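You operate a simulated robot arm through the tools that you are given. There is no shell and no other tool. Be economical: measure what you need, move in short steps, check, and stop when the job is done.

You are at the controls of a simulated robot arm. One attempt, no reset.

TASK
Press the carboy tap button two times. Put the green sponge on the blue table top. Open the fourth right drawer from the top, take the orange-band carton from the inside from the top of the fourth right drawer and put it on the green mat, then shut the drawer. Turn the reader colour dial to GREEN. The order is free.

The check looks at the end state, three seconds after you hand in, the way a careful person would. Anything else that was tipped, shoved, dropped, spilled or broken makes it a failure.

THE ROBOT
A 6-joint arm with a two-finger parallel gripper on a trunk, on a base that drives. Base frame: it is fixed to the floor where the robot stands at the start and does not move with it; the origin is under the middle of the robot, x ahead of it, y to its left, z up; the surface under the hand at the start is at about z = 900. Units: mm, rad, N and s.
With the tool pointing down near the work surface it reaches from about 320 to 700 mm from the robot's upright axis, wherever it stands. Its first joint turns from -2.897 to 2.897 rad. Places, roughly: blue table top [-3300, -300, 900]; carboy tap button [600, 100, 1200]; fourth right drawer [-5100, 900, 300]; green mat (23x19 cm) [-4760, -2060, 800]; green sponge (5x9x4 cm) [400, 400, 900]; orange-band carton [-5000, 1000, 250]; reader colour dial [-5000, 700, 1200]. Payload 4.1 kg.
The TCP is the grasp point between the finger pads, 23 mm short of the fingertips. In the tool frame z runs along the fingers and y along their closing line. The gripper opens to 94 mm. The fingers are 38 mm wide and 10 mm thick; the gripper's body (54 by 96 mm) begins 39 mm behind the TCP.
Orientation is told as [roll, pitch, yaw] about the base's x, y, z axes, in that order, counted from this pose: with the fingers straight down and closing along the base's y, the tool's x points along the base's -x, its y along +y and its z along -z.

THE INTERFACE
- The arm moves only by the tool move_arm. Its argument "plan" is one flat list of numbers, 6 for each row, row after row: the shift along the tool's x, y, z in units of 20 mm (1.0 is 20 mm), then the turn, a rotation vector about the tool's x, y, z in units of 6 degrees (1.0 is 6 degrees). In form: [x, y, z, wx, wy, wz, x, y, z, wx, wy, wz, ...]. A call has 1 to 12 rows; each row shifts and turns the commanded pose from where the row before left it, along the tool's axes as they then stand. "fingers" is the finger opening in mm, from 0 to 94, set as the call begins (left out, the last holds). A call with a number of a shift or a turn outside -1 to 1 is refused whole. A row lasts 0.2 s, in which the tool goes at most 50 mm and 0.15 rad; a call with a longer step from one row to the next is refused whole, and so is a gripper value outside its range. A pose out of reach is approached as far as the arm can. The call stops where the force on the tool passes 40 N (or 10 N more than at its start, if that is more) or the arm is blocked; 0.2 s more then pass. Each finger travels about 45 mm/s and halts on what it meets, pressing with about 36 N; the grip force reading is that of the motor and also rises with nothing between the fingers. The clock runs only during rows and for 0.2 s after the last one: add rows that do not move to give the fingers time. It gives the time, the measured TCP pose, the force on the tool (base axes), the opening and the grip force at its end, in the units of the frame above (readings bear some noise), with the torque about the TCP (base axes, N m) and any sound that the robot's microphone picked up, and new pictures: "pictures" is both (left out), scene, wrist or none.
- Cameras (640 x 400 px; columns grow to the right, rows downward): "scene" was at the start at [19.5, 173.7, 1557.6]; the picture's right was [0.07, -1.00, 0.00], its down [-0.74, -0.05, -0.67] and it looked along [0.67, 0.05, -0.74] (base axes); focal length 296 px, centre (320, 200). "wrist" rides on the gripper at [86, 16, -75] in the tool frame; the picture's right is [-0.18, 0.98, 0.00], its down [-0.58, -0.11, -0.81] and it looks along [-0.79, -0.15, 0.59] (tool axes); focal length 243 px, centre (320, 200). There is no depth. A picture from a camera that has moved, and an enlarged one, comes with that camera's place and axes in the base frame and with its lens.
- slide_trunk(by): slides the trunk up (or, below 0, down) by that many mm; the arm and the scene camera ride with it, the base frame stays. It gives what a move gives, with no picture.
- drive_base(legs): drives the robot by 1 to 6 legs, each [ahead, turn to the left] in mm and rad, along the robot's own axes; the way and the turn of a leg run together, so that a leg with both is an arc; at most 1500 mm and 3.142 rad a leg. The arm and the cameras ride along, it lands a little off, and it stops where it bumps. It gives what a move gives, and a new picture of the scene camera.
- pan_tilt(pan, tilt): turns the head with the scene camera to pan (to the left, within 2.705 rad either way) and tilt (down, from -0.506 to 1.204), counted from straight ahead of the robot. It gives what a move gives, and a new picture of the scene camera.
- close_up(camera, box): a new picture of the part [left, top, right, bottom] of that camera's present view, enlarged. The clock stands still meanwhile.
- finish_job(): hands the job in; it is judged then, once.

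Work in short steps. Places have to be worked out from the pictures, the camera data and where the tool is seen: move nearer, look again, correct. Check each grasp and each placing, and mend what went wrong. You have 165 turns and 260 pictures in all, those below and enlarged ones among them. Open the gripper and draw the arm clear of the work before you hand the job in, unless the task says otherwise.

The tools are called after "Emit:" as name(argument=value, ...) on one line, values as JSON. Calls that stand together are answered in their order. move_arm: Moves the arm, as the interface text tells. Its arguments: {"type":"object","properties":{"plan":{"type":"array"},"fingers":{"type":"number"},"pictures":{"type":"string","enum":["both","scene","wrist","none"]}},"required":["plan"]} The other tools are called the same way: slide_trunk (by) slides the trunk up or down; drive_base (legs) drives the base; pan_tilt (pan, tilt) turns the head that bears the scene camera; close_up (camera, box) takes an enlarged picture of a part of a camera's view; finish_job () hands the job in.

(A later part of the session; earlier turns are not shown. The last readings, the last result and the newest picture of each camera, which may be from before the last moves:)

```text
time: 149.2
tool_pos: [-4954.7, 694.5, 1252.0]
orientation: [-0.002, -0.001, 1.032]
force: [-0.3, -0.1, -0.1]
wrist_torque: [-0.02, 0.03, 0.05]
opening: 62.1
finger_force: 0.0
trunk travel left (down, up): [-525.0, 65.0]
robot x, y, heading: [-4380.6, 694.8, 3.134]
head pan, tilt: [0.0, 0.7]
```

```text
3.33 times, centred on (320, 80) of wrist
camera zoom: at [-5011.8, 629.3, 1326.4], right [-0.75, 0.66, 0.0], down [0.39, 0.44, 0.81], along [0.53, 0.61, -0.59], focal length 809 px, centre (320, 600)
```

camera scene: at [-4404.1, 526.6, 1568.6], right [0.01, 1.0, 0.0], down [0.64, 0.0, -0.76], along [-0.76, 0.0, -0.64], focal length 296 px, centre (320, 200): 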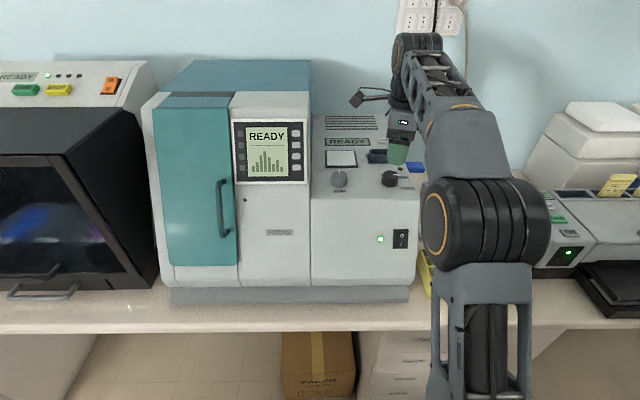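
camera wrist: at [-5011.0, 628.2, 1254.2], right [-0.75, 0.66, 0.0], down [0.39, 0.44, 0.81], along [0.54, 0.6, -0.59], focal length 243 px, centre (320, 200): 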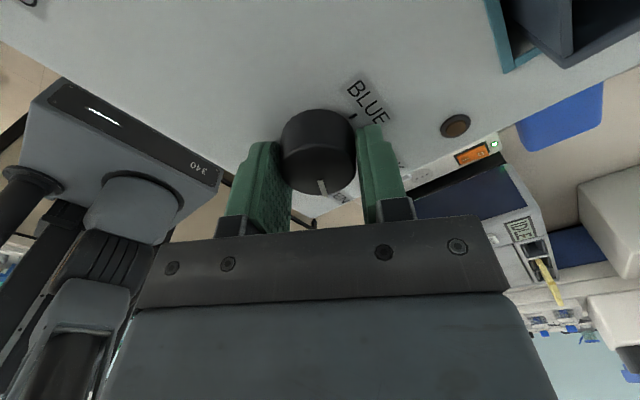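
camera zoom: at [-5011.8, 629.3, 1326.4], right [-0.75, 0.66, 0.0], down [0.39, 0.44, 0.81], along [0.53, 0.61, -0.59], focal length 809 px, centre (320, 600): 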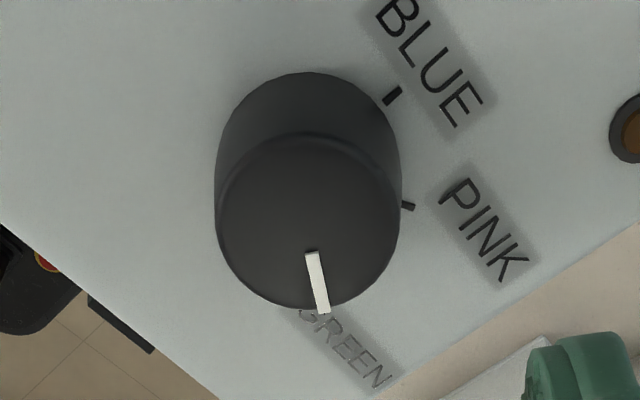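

The pointer is now at ~118°, in line with the GREEN tick. I rise, and turn the tool back.

Emit:
move_arm(plan=[0, 0, -1, 0, 0, 0, 0, 0, -1, 0, 0, 0, 0, 0, -1, 0, 0, -1, 0, 0, -1, 0, 0, -1, 0, 0, 0, 0, 0, -1, 0, 0, 0, 0, 0, -1, 0, 0, 0, 0, 0, -1, 0, 0, 0, 0, 0, -1, 0, 0, 0, 0, 0, -1, 0, 0, 0, 0, 0, -1, 0, 0, 0, 0, 0, -1, 0, 0, 0, 0, 0, -1], pictures="none", fingers=0)

Emit:
drive_base(legs=[[-160, 0]])

Emit:
pan_tilt(pan=-0.3, tilt=1.0)

```text
time: 151.8
tool_pos: [-4945.3, 694.9, 1322.4]
orientation: [0.001, -0.001, 2.083]
force: [-0.2, -0.3, -0.4]
wrist_torque: [-0.01, -0.04, 0.03]
opening: 0.0
finger_force: 35.9
out of reach, approached as far as the arm can: row 4
trunk travel left (down, up): [-525.0, 65.0]
robot x, y, heading: [-4376.9, 689.7, 3.135]
head pan, tilt: [0.0, 0.7]
```

```text
time: 153.2
tool_pos: [-4786.4, 695.7, 1321.8]
orientation: [0.003, 0.0, 2.077]
force: [-0.6, 0.4, 0.3]
wrist_torque: [-0.02, -0.01, -0.01]
opening: 0.0
finger_force: 36.3
trunk travel left (down, up): [-525.0, 65.0]
robot x, y, heading: [-4218.0, 689.9, 3.14]
head pan, tilt: [0.0, 0.7]
camera scene: at [-4246.1, 524.3, 1568.6], right [0.01, 1.0, 0.0], down [0.64, 0.0, -0.77], along [-0.77, 0.0, -0.64], focal length 296 px, centre (320, 200)
```

scene: 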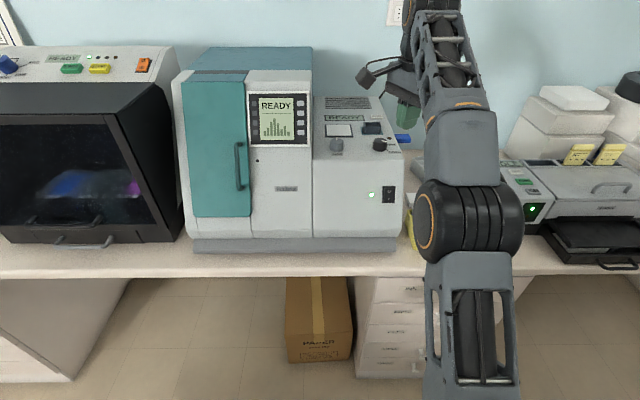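

```text
time: 154.0
tool_pos: [-4787.1, 695.6, 1322.1]
orientation: [0.002, -0.003, 2.076]
force: [-0.4, 0.4, 0.1]
wrist_torque: [0.0, 0.02, -0.02]
opening: 0.0
finger_force: 36.0
trunk travel left (down, up): [-525.0, 65.0]
robot x, y, heading: [-4222.2, 688.7, 3.132]
head pan, tilt: [-0.3, 1.0]
camera scene: at [-4228.6, 544.7, 1545.3], right [0.3, 0.95, 0.0], down [0.8, -0.25, -0.54], along [-0.52, 0.16, -0.84], focal length 296 px, centre (320, 200)
```

scene: 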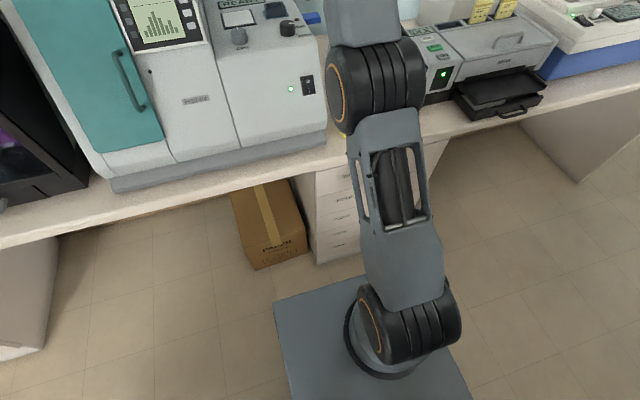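

Drawer column's left edge is at y ≈ 695, front x ≈ -4790. I straighten the tool and tuck the arm, then drive to face the column at y ≈ 880.

Emit:
move_arm(plan=[0, 0, 0, 0, 0, -1, 0, 0, 0, 0, 0, -1, 0, 0, 0, 0, 0, -1, 0, 0, 0, 0, 0, -1, 0, 0, 0, 0, 0, -1, 0, 0, 0, 0, 0, -1, 0, 0, 0, 0, 0, -1, 0, 0, 0, 0, 0, -1, 0, 0, 0, 0, 0, -1, 0, 0, 0, 0, 0, -0.7], pictures="none")

Emit:
move_arm(plan=[1, 0, 0, 0, 0, 0, 1, 0, 0, 0, 0, 0, 1, 0, 0, 0, 0, 0, 1, 0, 0, 0, 0, 0, 1, 0, 0, 0, 0, 0, 1, 0, 0, 0, 0, 0, 1, 0, 0, 0, 0, 0, 1, 0, 0, 0, 0, 0, 1, 0, 0, 0, 0, 0], pictures="none")

Emit:
drive_base(legs=[[0, -2.0], [230, 0], [0, 2.0]])

```text
time: 156.2
tool_pos: [-4786.5, 695.1, 1321.9]
orientation: [0.0, -0.001, 3.094]
force: [-0.2, -0.3, -0.4]
wrist_torque: [-0.03, 0.01, -0.02]
opening: 0.0
finger_force: 35.6
trunk travel left (down, up): [-525.0, 65.0]
robot x, y, heading: [-4222.1, 689.5, 3.137]
head pan, tilt: [-0.3, 1.0]
```

```text
time: 158.2
tool_pos: [-4608.1, 685.5, 1322.1]
orientation: [-0.001, -0.001, 3.092]
force: [-0.4, 0.8, -0.5]
wrist_torque: [-0.04, 0.0, -0.01]
opening: 0.0
finger_force: 36.0
trunk travel left (down, up): [-525.0, 65.0]
robot x, y, heading: [-4224.4, 683.8, 3.137]
head pan, tilt: [-0.3, 1.0]
```

```text
time: 169.5
tool_pos: [-4513.0, 886.1, 1321.7]
orientation: [-0.001, -0.001, 3.112]
force: [0.4, -0.1, 0.3]
wrist_torque: [0.0, 0.0, 0.01]
opening: 0.1
finger_force: 35.6
trunk travel left (down, up): [-525.0, 65.0]
robot x, y, heading: [-4128.4, 893.8, -3.129]
head pan, tilt: [-0.3, 1.0]
camera scene: at [-4131.7, 751.3, 1545.2], right [0.28, 0.96, 0.0], down [0.81, -0.24, -0.54], along [-0.52, 0.15, -0.84], focal length 296 px, centre (320, 200)
```

scene: 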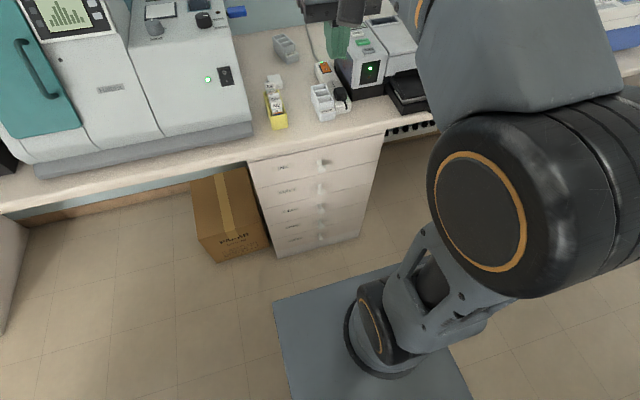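

Five drawers with small knobs in the centre are visible. I enlarge.

Emit:
close_up(camera="scene", box=[230, 130, 400, 270])

```text
2.86 times, centred on (315, 200) of scene
camera zoom: at [-4131.7, 751.3, 1545.2], right [0.28, 0.96, 0.0], down [0.81, -0.24, -0.54], along [-0.52, 0.15, -0.84], focal length 844 px, centre (334, 200)
```

zoom: 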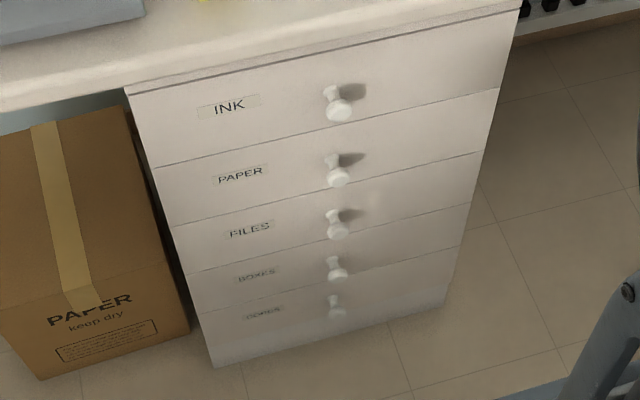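

The fourth drawer ("BOXES") has its knob at about (-4755, 936, 332). I back off 80 mm for opening room and lower the trunk.

Emit:
drive_base(legs=[[-80, 0]])

Emit:
slide_trunk(by=-500)

Emit:
pan_tilt(pan=-0.1, tilt=0.75)

```text
time: 170.5
tool_pos: [-4432.1, 886.0, 1321.3]
orientation: [0.001, -0.003, 3.113]
force: [0.6, 0.3, 0.4]
wrist_torque: [0.03, 0.03, -0.01]
opening: 0.1
finger_force: 35.8
trunk travel left (down, up): [-525.0, 65.0]
robot x, y, heading: [-4047.7, 897.7, -3.124]
head pan, tilt: [-0.3, 1.0]
camera scene: at [-4050.1, 752.6, 1545.2], right [0.28, 0.96, 0.0], down [0.81, -0.24, -0.54], along [-0.52, 0.15, -0.84], focal length 296 px, centre (320, 200)
```

scene: 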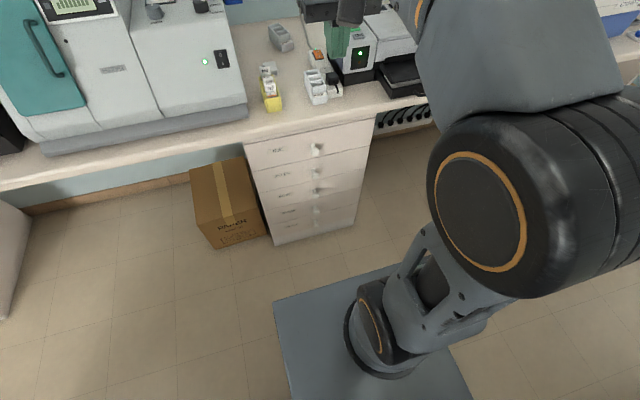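

```text
refused: -500 is not a number from -400 to 400
```

```text
time: 171.3
tool_pos: [-4433.8, 884.9, 1322.7]
orientation: [0.0, -0.003, 3.113]
force: [-0.8, -0.9, -0.6]
wrist_torque: [0.03, 0.02, -0.04]
opening: 0.3
finger_force: 35.7
trunk travel left (down, up): [-525.0, 65.0]
robot x, y, heading: [-4042.1, 895.3, -3.129]
head pan, tilt: [-0.099, 0.75]
camera scene: at [-4067.0, 740.0, 1564.3], right [0.08, 1.0, 0.0], down [0.68, -0.06, -0.73], along [-0.73, 0.06, -0.68], focal length 296 px, centre (320, 200)
```

scene: 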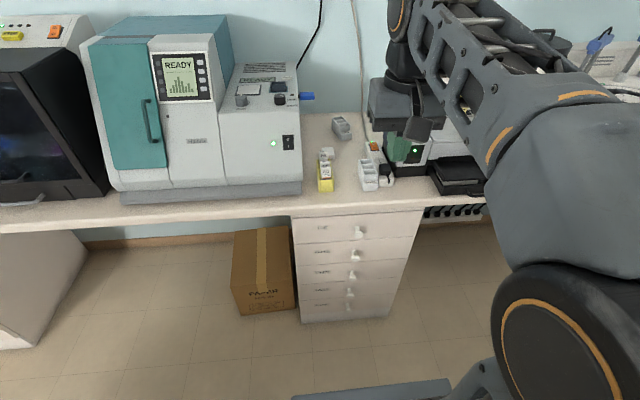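

Slides are limited to 400 mm at a time, so I lower 400 and then 100.

Emit:
slide_trunk(by=-400)

Emit:
slide_trunk(by=-110)

Emit:
pan_tilt(pan=-0.1, tilt=0.6)

```text
time: 175.1
tool_pos: [-4433.2, 885.7, 922.6]
orientation: [0.0, -0.001, 3.114]
force: [-0.5, -1.0, -0.7]
wrist_torque: [0.01, -0.02, 0.01]
opening: 0.0
finger_force: 35.9
trunk travel left (down, up): [-125.0, 465.0]
robot x, y, heading: [-4048.0, 895.4, -3.121]
head pan, tilt: [-0.099, 0.75]
```

```text
time: 176.6
tool_pos: [-4434.2, 886.0, 812.0]
orientation: [0.001, 0.0, 3.114]
force: [-0.6, 0.3, -0.7]
wrist_torque: [0.04, -0.03, -0.02]
opening: 0.2
finger_force: 35.7
trunk travel left (down, up): [-15.0, 575.0]
robot x, y, heading: [-4047.4, 896.3, -3.128]
head pan, tilt: [-0.099, 0.75]
```

```text
time: 177.3
tool_pos: [-4434.1, 886.9, 810.9]
orientation: [0.001, 0.0, 3.115]
force: [-0.9, -0.2, -0.2]
wrist_torque: [0.0, -0.01, 0.0]
opening: 0.2
finger_force: 35.9
trunk travel left (down, up): [-15.0, 575.0]
robot x, y, heading: [-4049.0, 895.4, -3.127]
head pan, tilt: [-0.099, 0.6]
camera scene: at [-4072.5, 740.4, 1067.2], right [0.08, 1.0, 0.0], down [0.56, -0.05, -0.82], along [-0.82, 0.07, -0.57], focal length 296 px, centre (320, 200)
```

scene: 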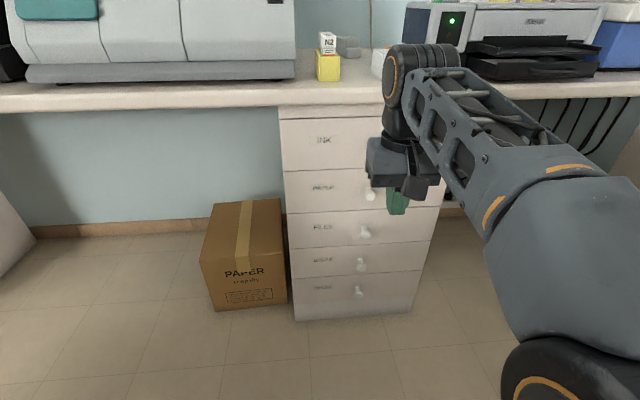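

I tilt the tool 45° forward first, then come down in front of the knob.

Emit:
move_arm(plan=[0, 0, 1, 0, -0.94, 0, 0, 0, 1, 0, -0.94, 0, 0, 0, 1, 0, -0.94, 0, 0, 0, 1, 0, -0.94, 0, 0, 0, 0, 0, -0.94, 0, 0, 0, 0, 0, -0.94, 0, 0, 0, 0, 0, -0.94, 0, 0, 0, 0, 0, -0.92, 0, 0.7, -0.2, 1, 0, 0, 0, 0.7, -0.2, 1, 0, 0, 0, 0.7, -0.2, 1, 0, 0, 0, 0.7, -0.2, 1, 0, 0, 0], pictures="none", fingers=60)

Emit:
move_arm(plan=[0.7, -0.2, 1, 0, 0, 0, 0.7, -0.2, 1, 0, 0, 0, 0.7, -0.2, 1, 0, 0, 0, 0.7, -0.2, 1, 0, 0, 0, 0.7, -0.2, 1, 0, 0, 0, 0.7, -0.2, 1, 0, 0, 0])

```text
time: 179.9
tool_pos: [-4463.1, 903.1, 636.9]
orientation: [0.0, -0.788, 3.115]
force: [0.6, 0.1, -0.7]
wrist_torque: [0.0, 0.0, -0.03]
opening: 60.2
finger_force: 0.0
trunk travel left (down, up): [-15.0, 575.0]
robot x, y, heading: [-4045.7, 897.1, -3.132]
head pan, tilt: [-0.099, 0.6]
```

```text
time: 181.3
tool_pos: [-4486.2, 925.1, 501.5]
orientation: [-0.001, -0.789, 3.113]
force: [-0.4, 0.4, 0.4]
wrist_torque: [0.03, -0.02, 0.02]
opening: 59.9
finger_force: 0.1
out of reach, approached as far as the arm can: row 3, 4, 5
trunk travel left (down, up): [-15.0, 575.0]
robot x, y, heading: [-4048.9, 897.9, -3.124]
head pan, tilt: [-0.099, 0.6]
camera scene: at [-4072.4, 740.4, 1067.3], right [0.08, 1.0, 0.0], down [0.56, -0.05, -0.83], along [-0.82, 0.07, -0.56], focal length 296 px, centre (320, 200)
camera wrist: at [-4373.5, 906.5, 491.0], right [-0.16, -0.98, 0.13], down [0.16, 0.1, 0.98], along [-0.97, 0.18, 0.14], focal length 243 px, centre (320, 200)
```

scene: 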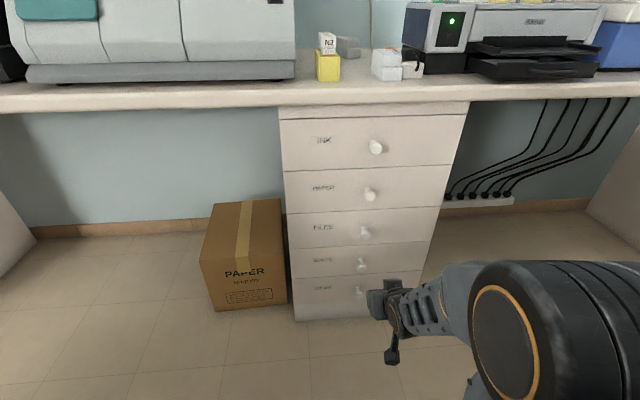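
wrist: 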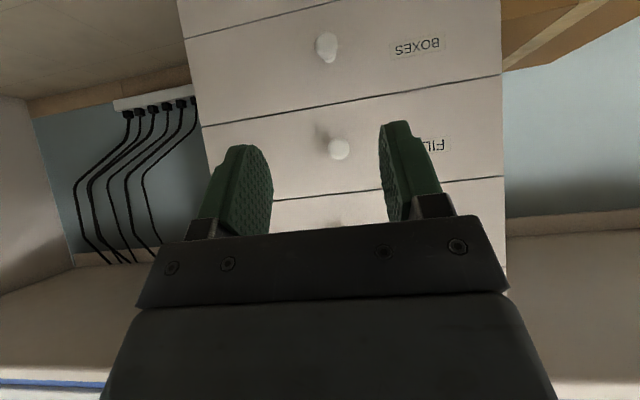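

The BOXES knob is at about (-4760, 939, 319). I approach along the tool axis to about 80 mm short.

Emit:
move_arm(plan=[-0.25, -0.035, 0.97, 0, 0, 0, -0.25, -0.035, 0.97, 0, 0, 0, -0.25, -0.035, 0.97, 0, 0, 0, -0.25, -0.035, 0.97, 0, 0, 0, -0.25, -0.035, 0.97, 0, 0, 0, -0.25, -0.035, 0.97, 0, 0, 0, -0.25, -0.035, 0.97, 0, 0, 0, -0.25, -0.035, 0.97, 0, 0, 0, -0.25, -0.035, 0.97, 0, 0, 0, -0.25, -0.035, 0.97, 0, 0, 0, -0.25, -0.035, 0.97, 0, 0, 0, -0.25, -0.035, 0.97, 0, 0, 0])

```text
time: 183.9
tool_pos: [-4693.8, 939.6, 379.6]
orientation: [0.0, -0.787, 3.116]
force: [-0.7, -0.7, 0.8]
wrist_torque: [-0.02, -0.04, 0.05]
opening: 60.1
finger_force: 0.0
trunk travel left (down, up): [-15.0, 575.0]
robot x, y, heading: [-4048.9, 899.5, -3.128]
head pan, tilt: [-0.099, 0.6]
camera scene: at [-4072.4, 740.5, 1067.2], right [0.08, 1.0, 0.0], down [0.56, -0.05, -0.83], along [-0.82, 0.07, -0.56], focal length 296 px, centre (320, 200)
camera wrist: at [-4579.9, 920.8, 370.5], right [-0.16, -0.98, 0.13], down [0.16, 0.1, 0.98], along [-0.97, 0.18, 0.14], focal length 243 px, centre (320, 200)
```

scene: 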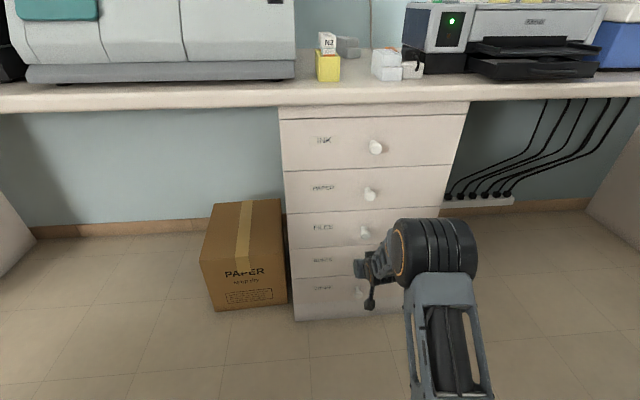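
wrist: 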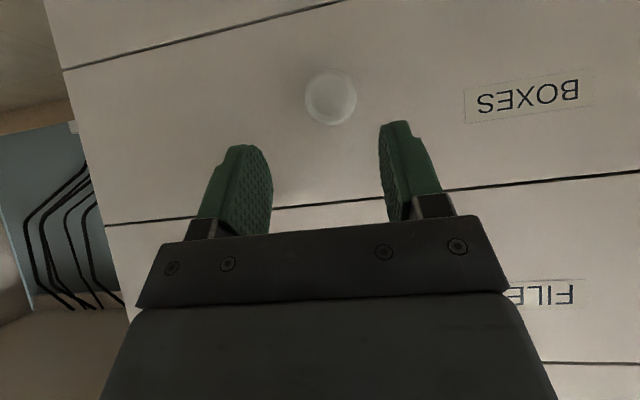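

Triangulated afresh, the knob head is about (-4738, 935, 330). I close in on it.

Emit:
move_arm(plan=[0.07, 0.06, 0.7, 0, 0, 0, 0.07, 0.06, 0.7, 0, 0, 0, 0.07, 0.06, 0.7, 0, 0, 0, 0.06, 0.06, 0.7, 0, 0, 0])

Emit:
close_up(camera="scene", box=[310, 210, 430, 310])

```text
time: 184.9
tool_pos: [-4728.5, 935.5, 334.8]
orientation: [-0.001, -0.787, 3.116]
force: [0.4, 0.4, 0.8]
wrist_torque: [0.01, -0.01, 0.0]
opening: 59.8
finger_force: 0.1
trunk travel left (down, up): [-15.0, 575.0]
robot x, y, heading: [-4046.4, 894.4, -3.134]
head pan, tilt: [-0.099, 0.6]
camera scene: at [-4072.5, 740.5, 1067.2], right [0.08, 1.0, 0.0], down [0.56, -0.05, -0.83], along [-0.82, 0.07, -0.56], focal length 296 px, centre (320, 200)
camera wrist: at [-4614.5, 917.5, 326.5], right [-0.16, -0.98, 0.13], down [0.16, 0.1, 0.98], along [-0.97, 0.17, 0.14], focal length 243 px, centre (320, 200)
```

scene: 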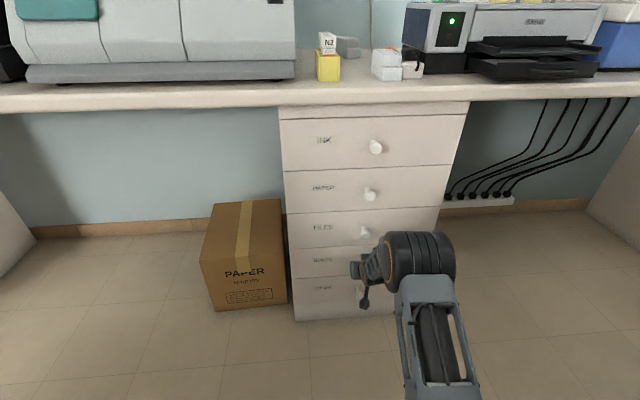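
wrist: 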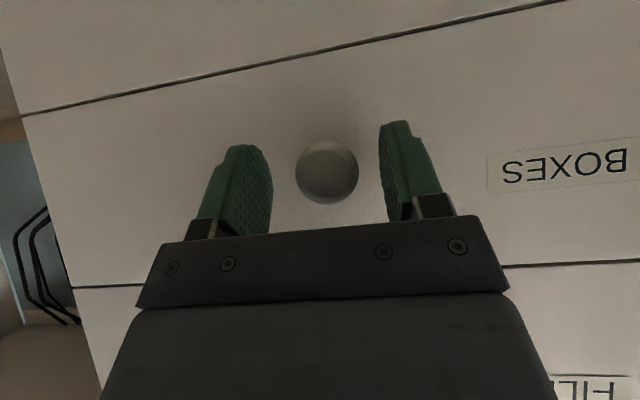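

```text
4.00 times, centred on (370, 260) of scene
camera zoom: at [-4072.5, 740.5, 1067.2], right [0.08, 1.0, 0.0], down [0.56, -0.05, -0.83], along [-0.82, 0.07, -0.56], focal length 1182 px, centre (120, -40)
```

zoom: 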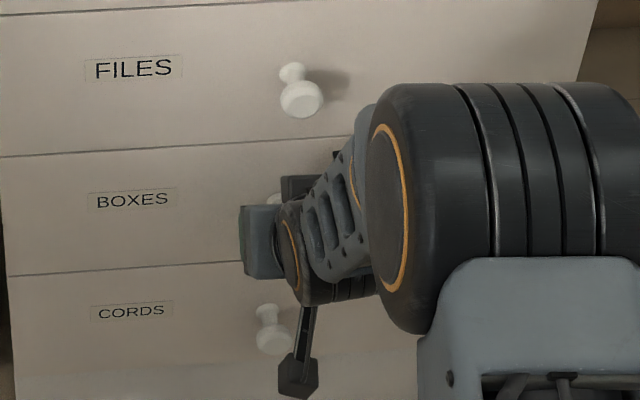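

The knob is centred between the fingers, 10 mm further in. I advance and close.

Emit:
move_arm(plan=[-0.12, 0, 0.3, 0, 0, 0, -0.12, 0, 0.3, 0, 0, 0, 0, 0, 0, 0, 0, 0], pictures="none")

Emit:
move_arm(plan=[0, 0, 0, 0, 0, 0, 0, 0, 0, 0, 0, 0, 0, 0, 0, 0, 0, 0, 0, 0, 0, 0, 0, 0, 0, 0, 0, 0, 0, 0], fingers=15, pictures="wrist")

```text
time: 185.7
tool_pos: [-4739.7, 936.2, 330.6]
orientation: [-0.001, -0.783, 3.117]
force: [20.4, 0.5, 6.6]
wrist_torque: [-0.24, 0.16, 0.66]
opening: 59.5
finger_force: 0.0
trunk travel left (down, up): [-15.0, 575.0]
robot x, y, heading: [-4044.4, 899.0, -3.124]
head pan, tilt: [-0.099, 0.6]
```

```text
time: 186.9
tool_pos: [-4740.3, 933.2, 330.9]
orientation: [-0.002, -0.782, 3.119]
force: [23.0, -30.6, -3.5]
wrist_torque: [0.02, -0.1, 0.32]
opening: 31.4
finger_force: 44.9
trunk travel left (down, up): [-15.0, 575.0]
robot x, y, heading: [-4046.8, 898.5, -3.124]
head pan, tilt: [-0.099, 0.6]
camera wrist: at [-4625.1, 915.2, 321.2], right [-0.15, -0.98, 0.13], down [0.16, 0.1, 0.98], along [-0.97, 0.17, 0.14], focal length 243 px, centre (320, 200)
```

wrist: 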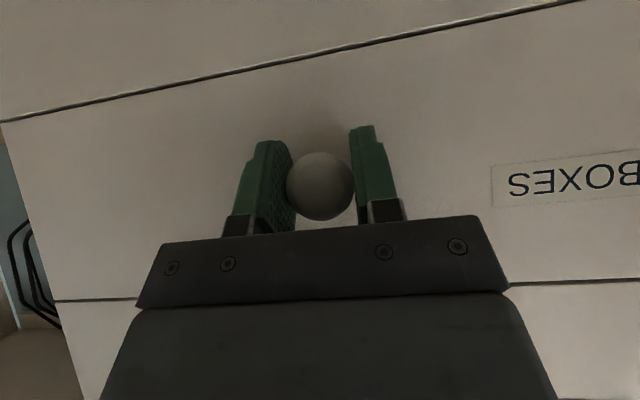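

Knob gripped (31 mm). I pull straight back 140 mm.

Emit:
move_arm(plan=[0.25, -0.1, -0.25, 0, 0, 0, 0.5, -0.02, -0.5, 0, 0, 0, 0.5, -0.02, -0.5, 0, 0, 0, 0.5, -0.02, -0.5, 0, 0, 0, 0.5, -0.02, -0.5, 0, 0, 0, 0.5, -0.02, -0.5, 0, 0, 0, 0.5, -0.02, -0.5, 0, 0, 0, 0.5, -0.02, -0.5, 0, 0, 0, 0.5, -0.02, -0.5, 0, 0, 0, 0.5, -0.02, -0.5, 0, 0, 0, 0.5, -0.02, -0.5, 0, 0, 0])

```text
time: 188.1
tool_pos: [-4679.9, 934.1, 330.8]
orientation: [-0.004, -0.785, 3.127]
force: [0.3, -10.5, -5.8]
wrist_torque: [0.07, 0.64, 0.39]
opening: 31.6
finger_force: 45.3
trunk travel left (down, up): [-15.0, 575.0]
robot x, y, heading: [-4046.4, 898.3, -3.118]
head pan, tilt: [-0.099, 0.6]
stopped in row 5: the force on the tool passed its limit at 49 N (the readings are from after the stop); the commanded pose is now the measured one
camera scene: at [-4071.1, 739.5, 1067.4], right [0.07, 1.0, 0.0], down [0.56, -0.04, -0.82], along [-0.82, 0.06, -0.57], focal length 296 px, centre (320, 200)
camera wrist: at [-4565.3, 916.2, 321.4], right [-0.15, -0.98, 0.13], down [0.16, 0.1, 0.98], along [-0.98, 0.16, 0.14], focal length 243 px, centre (320, 200)
```

scene: 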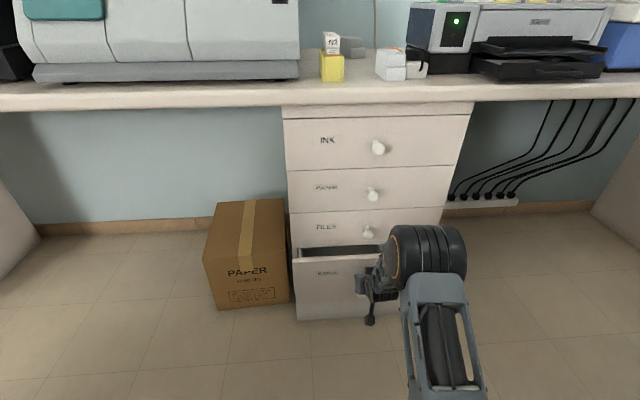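
wrist: 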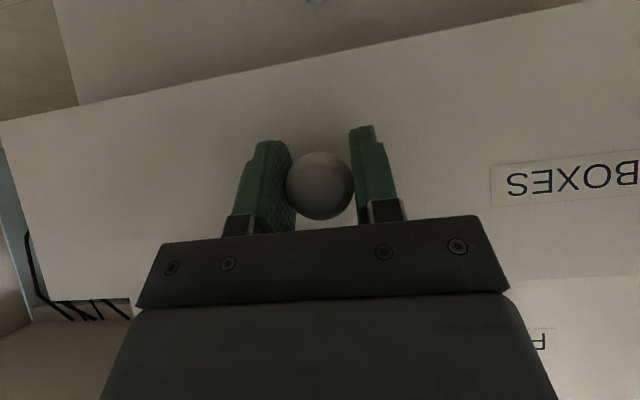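

The drawer is out 60 mm; the force limit tripped. I pull on more slowly.

Emit:
move_arm(plan=[0.25, 0.05, -0.25, 0, 0, 0, 0.3, 0, -0.3, 0, 0, 0, 0.3, 0, -0.3, 0, 0, 0, 0.3, 0, -0.3, 0, 0, 0, 0.3, 0, -0.3, 0, 0, 0, 0.3, 0, -0.3, 0, 0, 0, 0.3, 0, -0.3, 0, 0, 0, 0.3, 0, -0.3, 0, 0, 0, 0.3, 0, -0.3, 0, 0, 0, 0.3, 0, -0.3, 0, 0, 0, 0.3, 0, -0.3, 0, 0, 0, 0.3, 0, -0.3, 0, 0, 0], pictures="none")

```text
time: 189.7
tool_pos: [-4619.8, 934.0, 330.4]
orientation: [-0.002, -0.782, 3.116]
force: [1.9, 8.6, -7.9]
wrist_torque: [0.0, 0.81, 0.04]
opening: 31.6
finger_force: 45.1
trunk travel left (down, up): [-15.0, 575.0]
robot x, y, heading: [-4046.6, 893.3, -3.122]
head pan, tilt: [-0.099, 0.6]
stopped in row 8: the force on the tool passed its limit at 42 N (the readings are from after the stop); the commanded pose is now the measured one
```

Out 120 mm. I continue with smaller steps.

Emit:
move_arm(plan=[0.2, 0, -0.2, 0, 0, 0, 0.2, 0, -0.2, 0, 0, 0, 0.2, 0, -0.2, 0, 0, 0, 0.2, 0, -0.2, 0, 0, 0, 0.2, 0, -0.2, 0, 0, 0, 0.2, 0, -0.2, 0, 0, 0, 0.2, 0, -0.2, 0, 0, 0, 0.2, 0, -0.2, 0, 0, 0, 0.2, 0, -0.2, 0, 0, 0, 0.2, 0, -0.2, 0, 0, 0, 0.2, 0, -0.2, 0, 0, 0, 0.2, 0, -0.2, 0, 0, 0], pictures="none")

Emit:
move_arm(plan=[0.2, 0, -0.2, 0, 0, 0, 0.2, 0, -0.2, 0, 0, 0, 0.2, 0, -0.2, 0, 0, 0, 0.2, 0, -0.2, 0, 0, 0, 0.2, 0, -0.2, 0, 0, 0, 0.2, 0, -0.2, 0, 0, 0, 0.2, 0, -0.2, 0, 0, 0, 0.2, 0, -0.2, 0, 0, 0, 0.2, 0, -0.2, 0, 0, 0, 0.2, 0, -0.2, 0, 0, 0, 0.2, 0, -0.2, 0, 0, 0, 0.2, 0, -0.2, 0, 0, 0])

```text
time: 192.3
tool_pos: [-4554.2, 933.9, 330.1]
orientation: [0.0, -0.783, 3.111]
force: [-0.2, 6.1, -7.7]
wrist_torque: [0.17, 0.67, 0.01]
opening: 31.6
finger_force: 45.1
trunk travel left (down, up): [-15.0, 575.0]
robot x, y, heading: [-4048.5, 898.2, -3.127]
head pan, tilt: [-0.099, 0.6]
stopped in row 12: the force on the tool passed its limit at 42 N (the readings are from after the stop); the commanded pose is now the measured one
```

```text
time: 194.5
tool_pos: [-4499.9, 934.0, 331.0]
orientation: [-0.002, -0.782, 3.108]
force: [0.0, 6.4, -3.0]
wrist_torque: [0.14, 0.22, 0.08]
opening: 31.6
finger_force: 44.8
trunk travel left (down, up): [-15.0, 575.0]
robot x, y, heading: [-4044.8, 897.8, -3.128]
head pan, tilt: [-0.099, 0.6]
stopped in row 10: the force on the tool passed its limit at 42 N (the readings are from after the stop); the commanded pose is now the measured one
camera scene: at [-4073.1, 740.9, 1067.4], right [0.09, 1.0, 0.0], down [0.56, -0.05, -0.82], along [-0.82, 0.07, -0.57], focal length 296 px, centre (320, 200)
camera wrist: at [-4386.4, 914.6, 321.7], right [-0.16, -0.98, 0.13], down [0.16, 0.1, 0.98], along [-0.97, 0.18, 0.14], focal length 243 px, centre (320, 200)
```

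scene: 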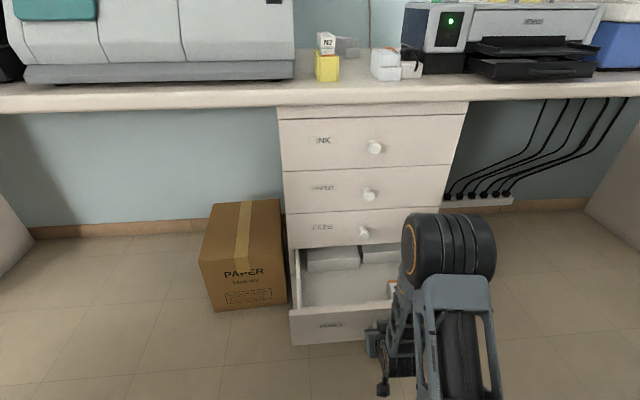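
wrist: 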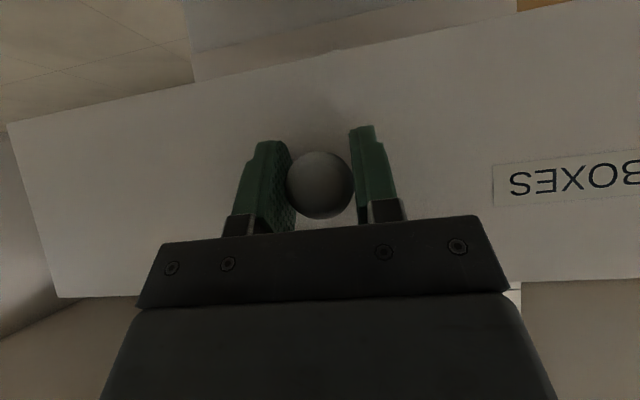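

The drawer is out 240 mm with cartons inside. I enlarge the inside.

Emit:
close_up(camera="scene", box=[280, 230, 440, 350])

```text
3.33 times, centred on (360, 290) of scene
camera zoom: at [-4073.1, 740.9, 1067.4], right [0.09, 1.0, 0.0], down [0.56, -0.05, -0.82], along [-0.82, 0.07, -0.57], focal length 985 px, centre (187, -100)
```

zoom: 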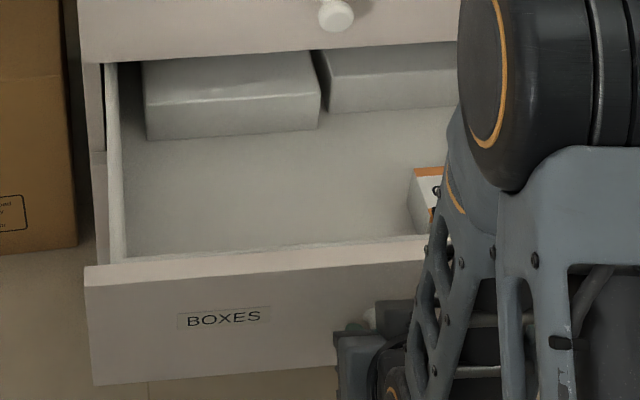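

The orange-band carton lies in the front right of the drawer. I let go of the knob and withdraw up and back.

Emit:
move_arm(plan=[0, 0, 0, 0, 0, 0, 0, 0, 0, 0, 0, 0, 0, 0, -0.5, 0, 0, 0, 0, 0, -0.7, 0, 0, 0, 0, 0, -1, 0, 0, 0, 0, 0, -1, 0, 0, 0, -0.7, 0, -0.7, 0, 0, 0, -0.7, 0, -0.7, 0, 0, 0, -0.7, 0, -0.7, 0, 0, 0, -0.7, 0, -0.7, 0, 0, 0, -0.7, 0, -0.7, 0, 0, 0], fingers=60)

```text
time: 196.9
tool_pos: [-4486.6, 937.0, 466.6]
orientation: [-0.001, -0.782, 3.109]
force: [1.2, -0.6, -1.5]
wrist_torque: [-0.01, 0.01, 0.03]
opening: 59.9
finger_force: 0.1
out of reach, approached as far as the arm can: row 6, 7, 8, 10
trunk travel left (down, up): [-15.0, 575.0]
robot x, y, heading: [-4050.2, 893.0, -3.126]
head pan, tilt: [-0.099, 0.6]
camera scene: at [-4072.9, 740.7, 1067.2], right [0.09, 1.0, 0.0], down [0.56, -0.05, -0.83], along [-0.82, 0.07, -0.56], focal length 296 px, centre (320, 200)
camera wrist: at [-4372.2, 917.5, 457.3], right [-0.16, -0.98, 0.13], down [0.16, 0.1, 0.98], along [-0.97, 0.18, 0.14], focal length 243 px, centre (320, 200)
```

scene: 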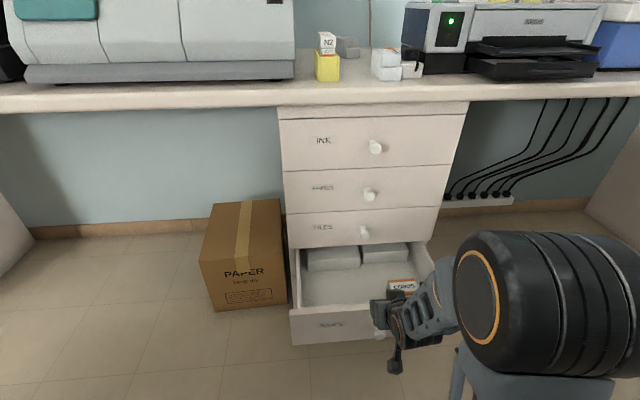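
wrist: 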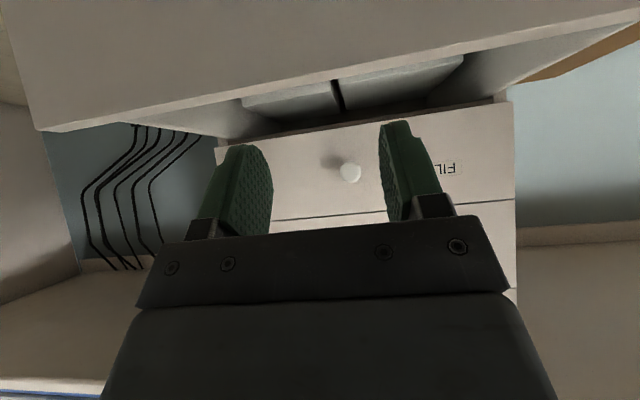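

I raise the trunk 200 mm and untilt the tool, then look down into the drawer.

Emit:
slide_trunk(by=200)

Emit:
move_arm(plan=[0, 0, 0, 0, 0.95, 0, 0, 0, 0, 0, 0.95, 0, 0, 0, 0, 0, 0.95, 0, 0, 0, 0, 0, 0.95, 0, 0, 0, 0, 0, 0.95, 0, 0, 0, 0, 0, 0.95, 0, 0, 0, 0, 0, 0.95, 0, 0, 0, 0, 0, 0.82, 0])

Emit:
close_up(camera="scene", box=[280, 250, 480, 375])

```text
time: 199.0
tool_pos: [-4486.3, 936.7, 665.6]
orientation: [-0.003, -0.781, 3.108]
force: [0.2, -0.3, 0.1]
wrist_torque: [-0.01, 0.01, -0.02]
opening: 60.1
finger_force: 0.2
trunk travel left (down, up): [-215.0, 375.0]
robot x, y, heading: [-4047.6, 896.6, -3.129]
head pan, tilt: [-0.099, 0.6]
```

```text
time: 200.8
tool_pos: [-4481.8, 938.2, 651.5]
orientation: [0.078, -0.227, 3.127]
force: [0.0, -0.4, 0.9]
wrist_torque: [-0.04, -0.01, 0.03]
opening: 60.0
finger_force: 0.0
out of reach, approached as far as the arm can: row 3, 4, 5, 7, 8
trunk travel left (down, up): [-215.0, 375.0]
robot x, y, heading: [-4049.9, 897.4, -3.129]
head pan, tilt: [-0.099, 0.6]
camera scene: at [-4072.7, 740.6, 1267.2], right [0.09, 1.0, 0.0], down [0.56, -0.05, -0.83], along [-0.82, 0.07, -0.56], focal length 296 px, centre (320, 200)
camera wrist: at [-4379.9, 926.6, 704.8], right [-0.18, -0.98, 0.12], down [-0.38, 0.18, 0.91], along [-0.91, 0.11, -0.41], focal length 243 px, centre (320, 200)
```

scene: 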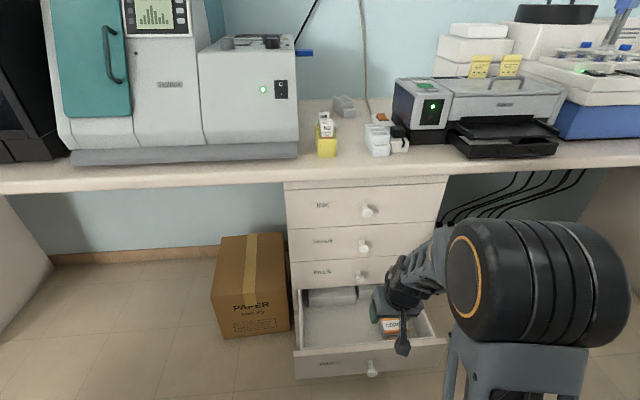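
wrist: 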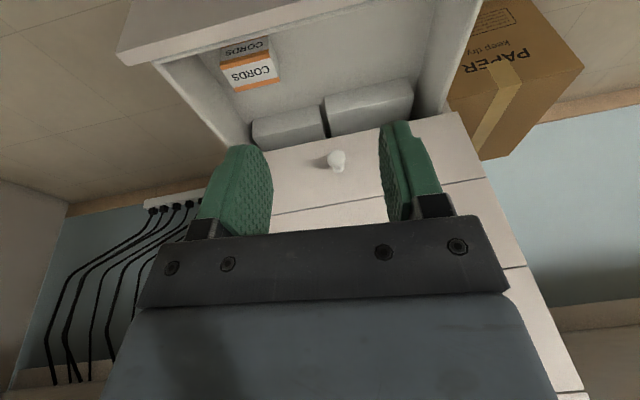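

```text
3.20 times, centred on (380, 312) of scene
camera zoom: at [-4072.7, 740.6, 1267.2], right [0.09, 1.0, 0.0], down [0.56, -0.05, -0.83], along [-0.82, 0.07, -0.56], focal length 946 px, centre (128, -160)
```

zoom: 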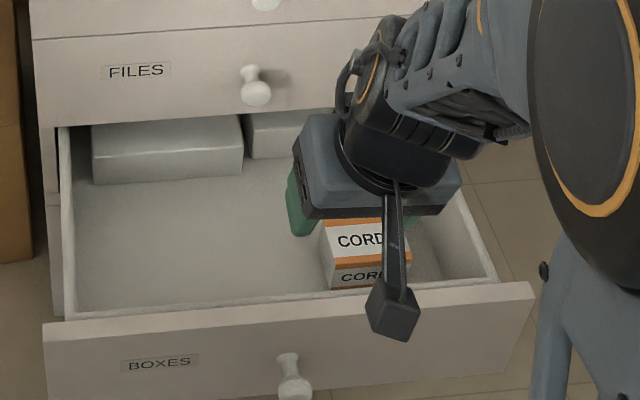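

The wrist is near its limit this close in. I move it 120 mm outward so the tool can point straight down.

Emit:
move_arm(plan=[-1, 0, 0, 0, 0, 0, -1, 0, 0, 0, 0, 0, -1, 0, 0, 0, 0, 0, -1, 0, 0, 0, 0, 0, -1, 0, 0, 0, 0, 0, -1, 0, 0, 0, 0, 0])

```text
time: 202.2
tool_pos: [-4559.2, 973.0, 619.1]
orientation: [0.078, -0.23, 3.127]
force: [-0.2, 0.8, -0.2]
wrist_torque: [0.02, 0.04, 0.02]
opening: 60.2
finger_force: 0.1
out of reach, approached as far as the arm can: row 1, 2, 3, 4, 5, 6
trunk travel left (down, up): [-215.0, 375.0]
robot x, y, heading: [-4046.7, 899.0, -3.135]
head pan, tilt: [-0.099, 0.6]
camera scene: at [-4072.7, 740.6, 1267.2], right [0.09, 1.0, 0.0], down [0.56, -0.05, -0.83], along [-0.82, 0.07, -0.56], focal length 296 px, centre (320, 200)
camera wrist: at [-4456.9, 961.6, 672.7], right [-0.18, -0.98, 0.12], down [-0.38, 0.18, 0.91], along [-0.91, 0.12, -0.4], focal length 243 px, centre (320, 200)
```

scene: 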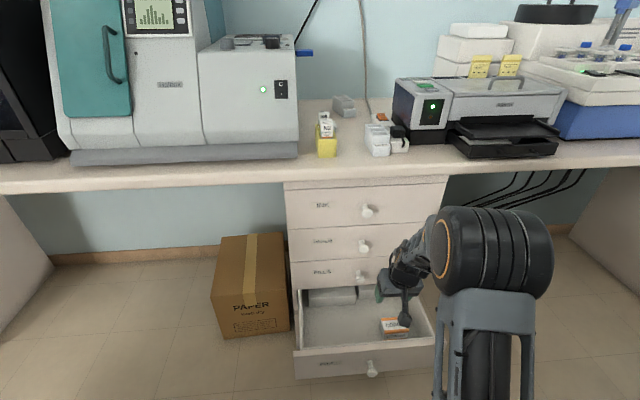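
wrist: 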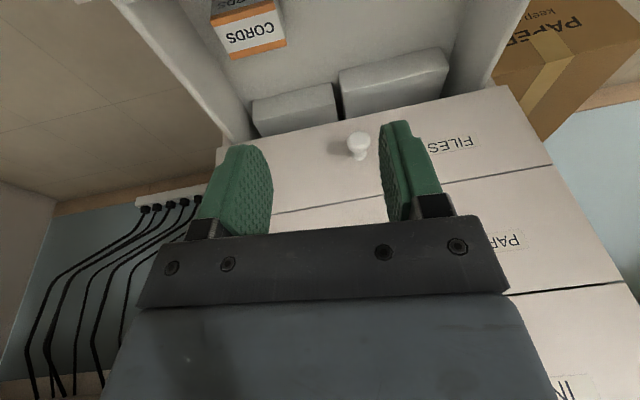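

The arm still reads out of reach; something in the wrist is at a limit. I try going up 80 mm while untilting.

Emit:
move_arm(plan=[0, 0, -1, 0, 0.5, 0, 0, 0, -1, 0, 0.5, 0, 0, 0, -1, 0, 0.5, 0, 0, 0, -1, 0, 0.5, 0], pictures="none")

```text
time: 203.2
tool_pos: [-4514.4, 983.2, 654.6]
orientation: [0.17, -0.078, 3.141]
force: [0.8, 0.1, -0.1]
wrist_torque: [0.0, 0.0, 0.04]
opening: 59.8
finger_force: 0.0
out of reach, approached as far as the arm can: row 1, 2, 3, 4
trunk travel left (down, up): [-215.0, 375.0]
robot x, y, heading: [-4047.7, 897.0, -3.126]
head pan, tilt: [-0.099, 0.6]
```

Likely the wrist sits in an awkward branch. I tilt forward again and reach outward to unwind it.

Emit:
move_arm(plan=[0, 0, 0, 0, -1, 0, 0, 0, 0, 0, -1, 0, 0, 0, 0, 0, -1, 0, 0, 0, 0, 0, -1, 0, 0, 0, 0, 0, -1, 0, 0, 0, 0, 0, -1, 0], pictures="scene")

```text
time: 204.6
tool_pos: [-4515.4, 981.8, 652.5]
orientation: [0.179, -0.681, 3.036]
force: [0.3, -0.2, 0.1]
wrist_torque: [0.01, 0.0, 0.0]
opening: 60.0
finger_force: 0.1
trunk travel left (down, up): [-215.0, 375.0]
robot x, y, heading: [-4046.7, 898.1, -3.121]
head pan, tilt: [-0.099, 0.6]
camera scene: at [-4072.8, 740.7, 1267.2], right [0.09, 1.0, 0.0], down [0.56, -0.05, -0.83], along [-0.82, 0.07, -0.56], focal length 296 px, centre (320, 200)
```

scene: 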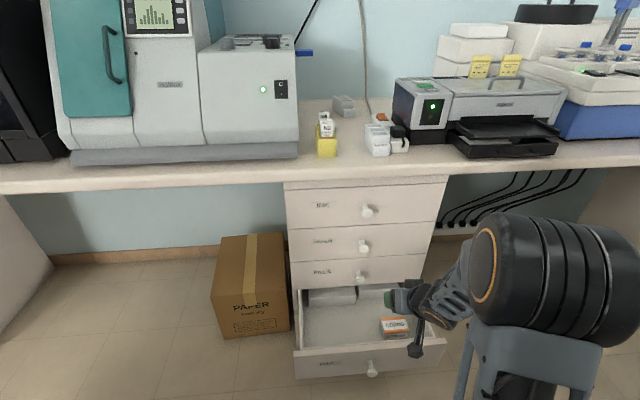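

Commands restart from the measured pose, so I can recover: I remove the roll, and reach 130 mm outward while still tilted.

Emit:
move_arm(plan=[0, 0, 0, 0.85, 0, 0, 0, 0, 0, 0.86, 0, 0, -0.85, 0.35, 0.69, 0, 0, 0, -0.85, 0.35, 0.69, 0, 0, 0, -0.85, 0.35, 0.69, 0, 0, 0, -0.85, 0.35, 0.69, 0, 0, 0, -0.85, 0.35, 0.69, 0, 0, 0, -0.85, 0.35, 0.69, 0, 0, 0], pictures="none")

Emit:
move_arm(plan=[0, 0, 0, 0, 0.9, 0, 0, 0, 0, 0, 0.9, 0, 0, 0, 0, 0, 0.9, 0], pictures="none")

```text
time: 206.4
tool_pos: [-4650.7, 952.3, 652.7]
orientation: [0.003, -0.685, 3.035]
force: [-0.2, 0.6, 0.0]
wrist_torque: [-0.02, 0.0, 0.01]
opening: 60.0
finger_force: 0.0
trunk travel left (down, up): [-215.0, 375.0]
robot x, y, heading: [-4045.5, 899.0, -3.124]
head pan, tilt: [-0.099, 0.6]
```

```text
time: 207.2
tool_pos: [-4651.5, 953.7, 654.6]
orientation: [0.002, -0.399, 3.036]
force: [1.1, 0.9, 0.6]
wrist_torque: [0.02, -0.01, 0.02]
opening: 60.2
finger_force: 0.1
trunk travel left (down, up): [-215.0, 375.0]
robot x, y, heading: [-4048.3, 900.6, -3.128]
head pan, tilt: [-0.099, 0.6]
```

That works. I untilt the rest.

Emit:
move_arm(plan=[0, 0, 0, 0, 0.95, 0, 0, 0, 0, 0, 0.95, 0, 0, 0, 0, 0, 0.95, 0, 0, 0, 0, 0, 0.95, 0.5])

```text
time: 208.2
tool_pos: [-4650.3, 954.2, 654.1]
orientation: [0.005, -0.003, 2.987]
force: [-0.5, 0.0, 0.6]
wrist_torque: [0.0, 0.0, 0.02]
opening: 60.1
finger_force: 0.0
trunk travel left (down, up): [-215.0, 375.0]
robot x, y, heading: [-4051.6, 899.8, -3.127]
head pan, tilt: [-0.099, 0.6]
camera scene: at [-4072.7, 740.7, 1267.2], right [0.09, 1.0, 0.0], down [0.56, -0.05, -0.83], along [-0.82, 0.07, -0.56], focal length 296 px, centre (320, 200)
camera wrist: at [-4566.2, 925.6, 727.5], right [-0.34, -0.94, 0.0], down [-0.56, 0.2, 0.81], along [-0.76, 0.27, -0.59], focal length 243 px, centre (320, 200)
```

scene: 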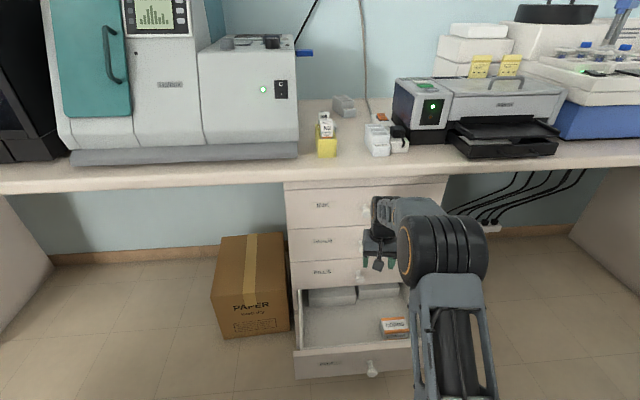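
wrist: 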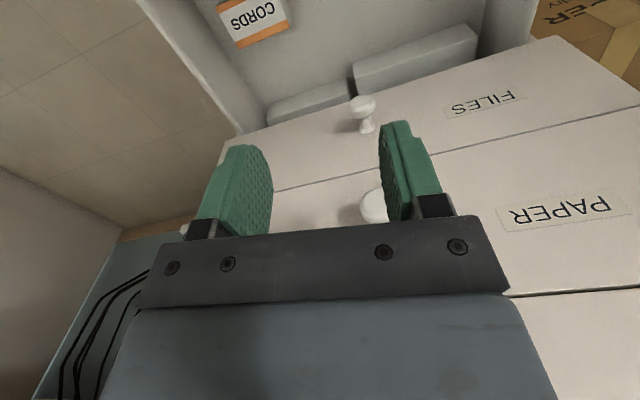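

The tool now points down. I enlarge the carton from both cameras to fix its place.

Emit:
close_up(camera="scene", box=[360, 300, 440, 350])

Emit:
close_up(camera="wrist", box=[180, 0, 340, 100])

```text
8.00 times, centred on (400, 325) of scene
camera zoom: at [-4072.7, 740.7, 1267.2], right [0.09, 1.0, 0.0], down [0.56, -0.05, -0.83], along [-0.82, 0.07, -0.56], focal length 2364 px, centre (-320, -800)
```

zoom: 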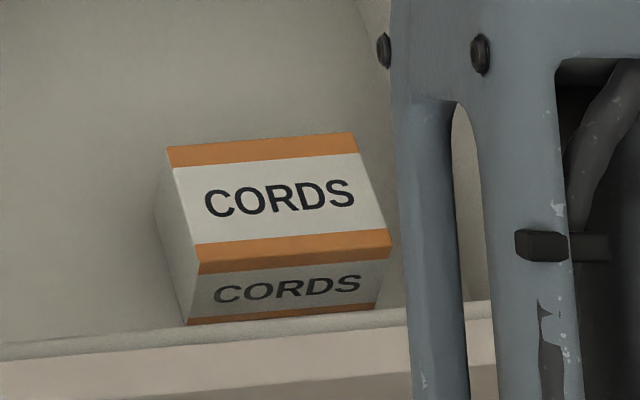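

```text
4.00 times, centred on (260, 50) of wrist
camera zoom: at [-4566.2, 925.6, 727.5], right [-0.34, -0.94, 0.0], down [-0.56, 0.2, 0.81], along [-0.76, 0.27, -0.59], focal length 970 px, centre (560, 800)
```

zoom: 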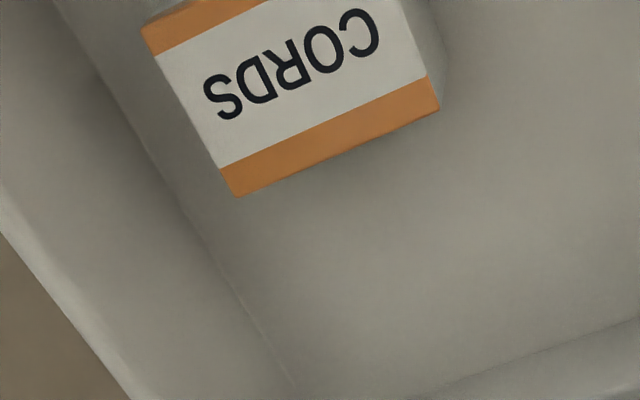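

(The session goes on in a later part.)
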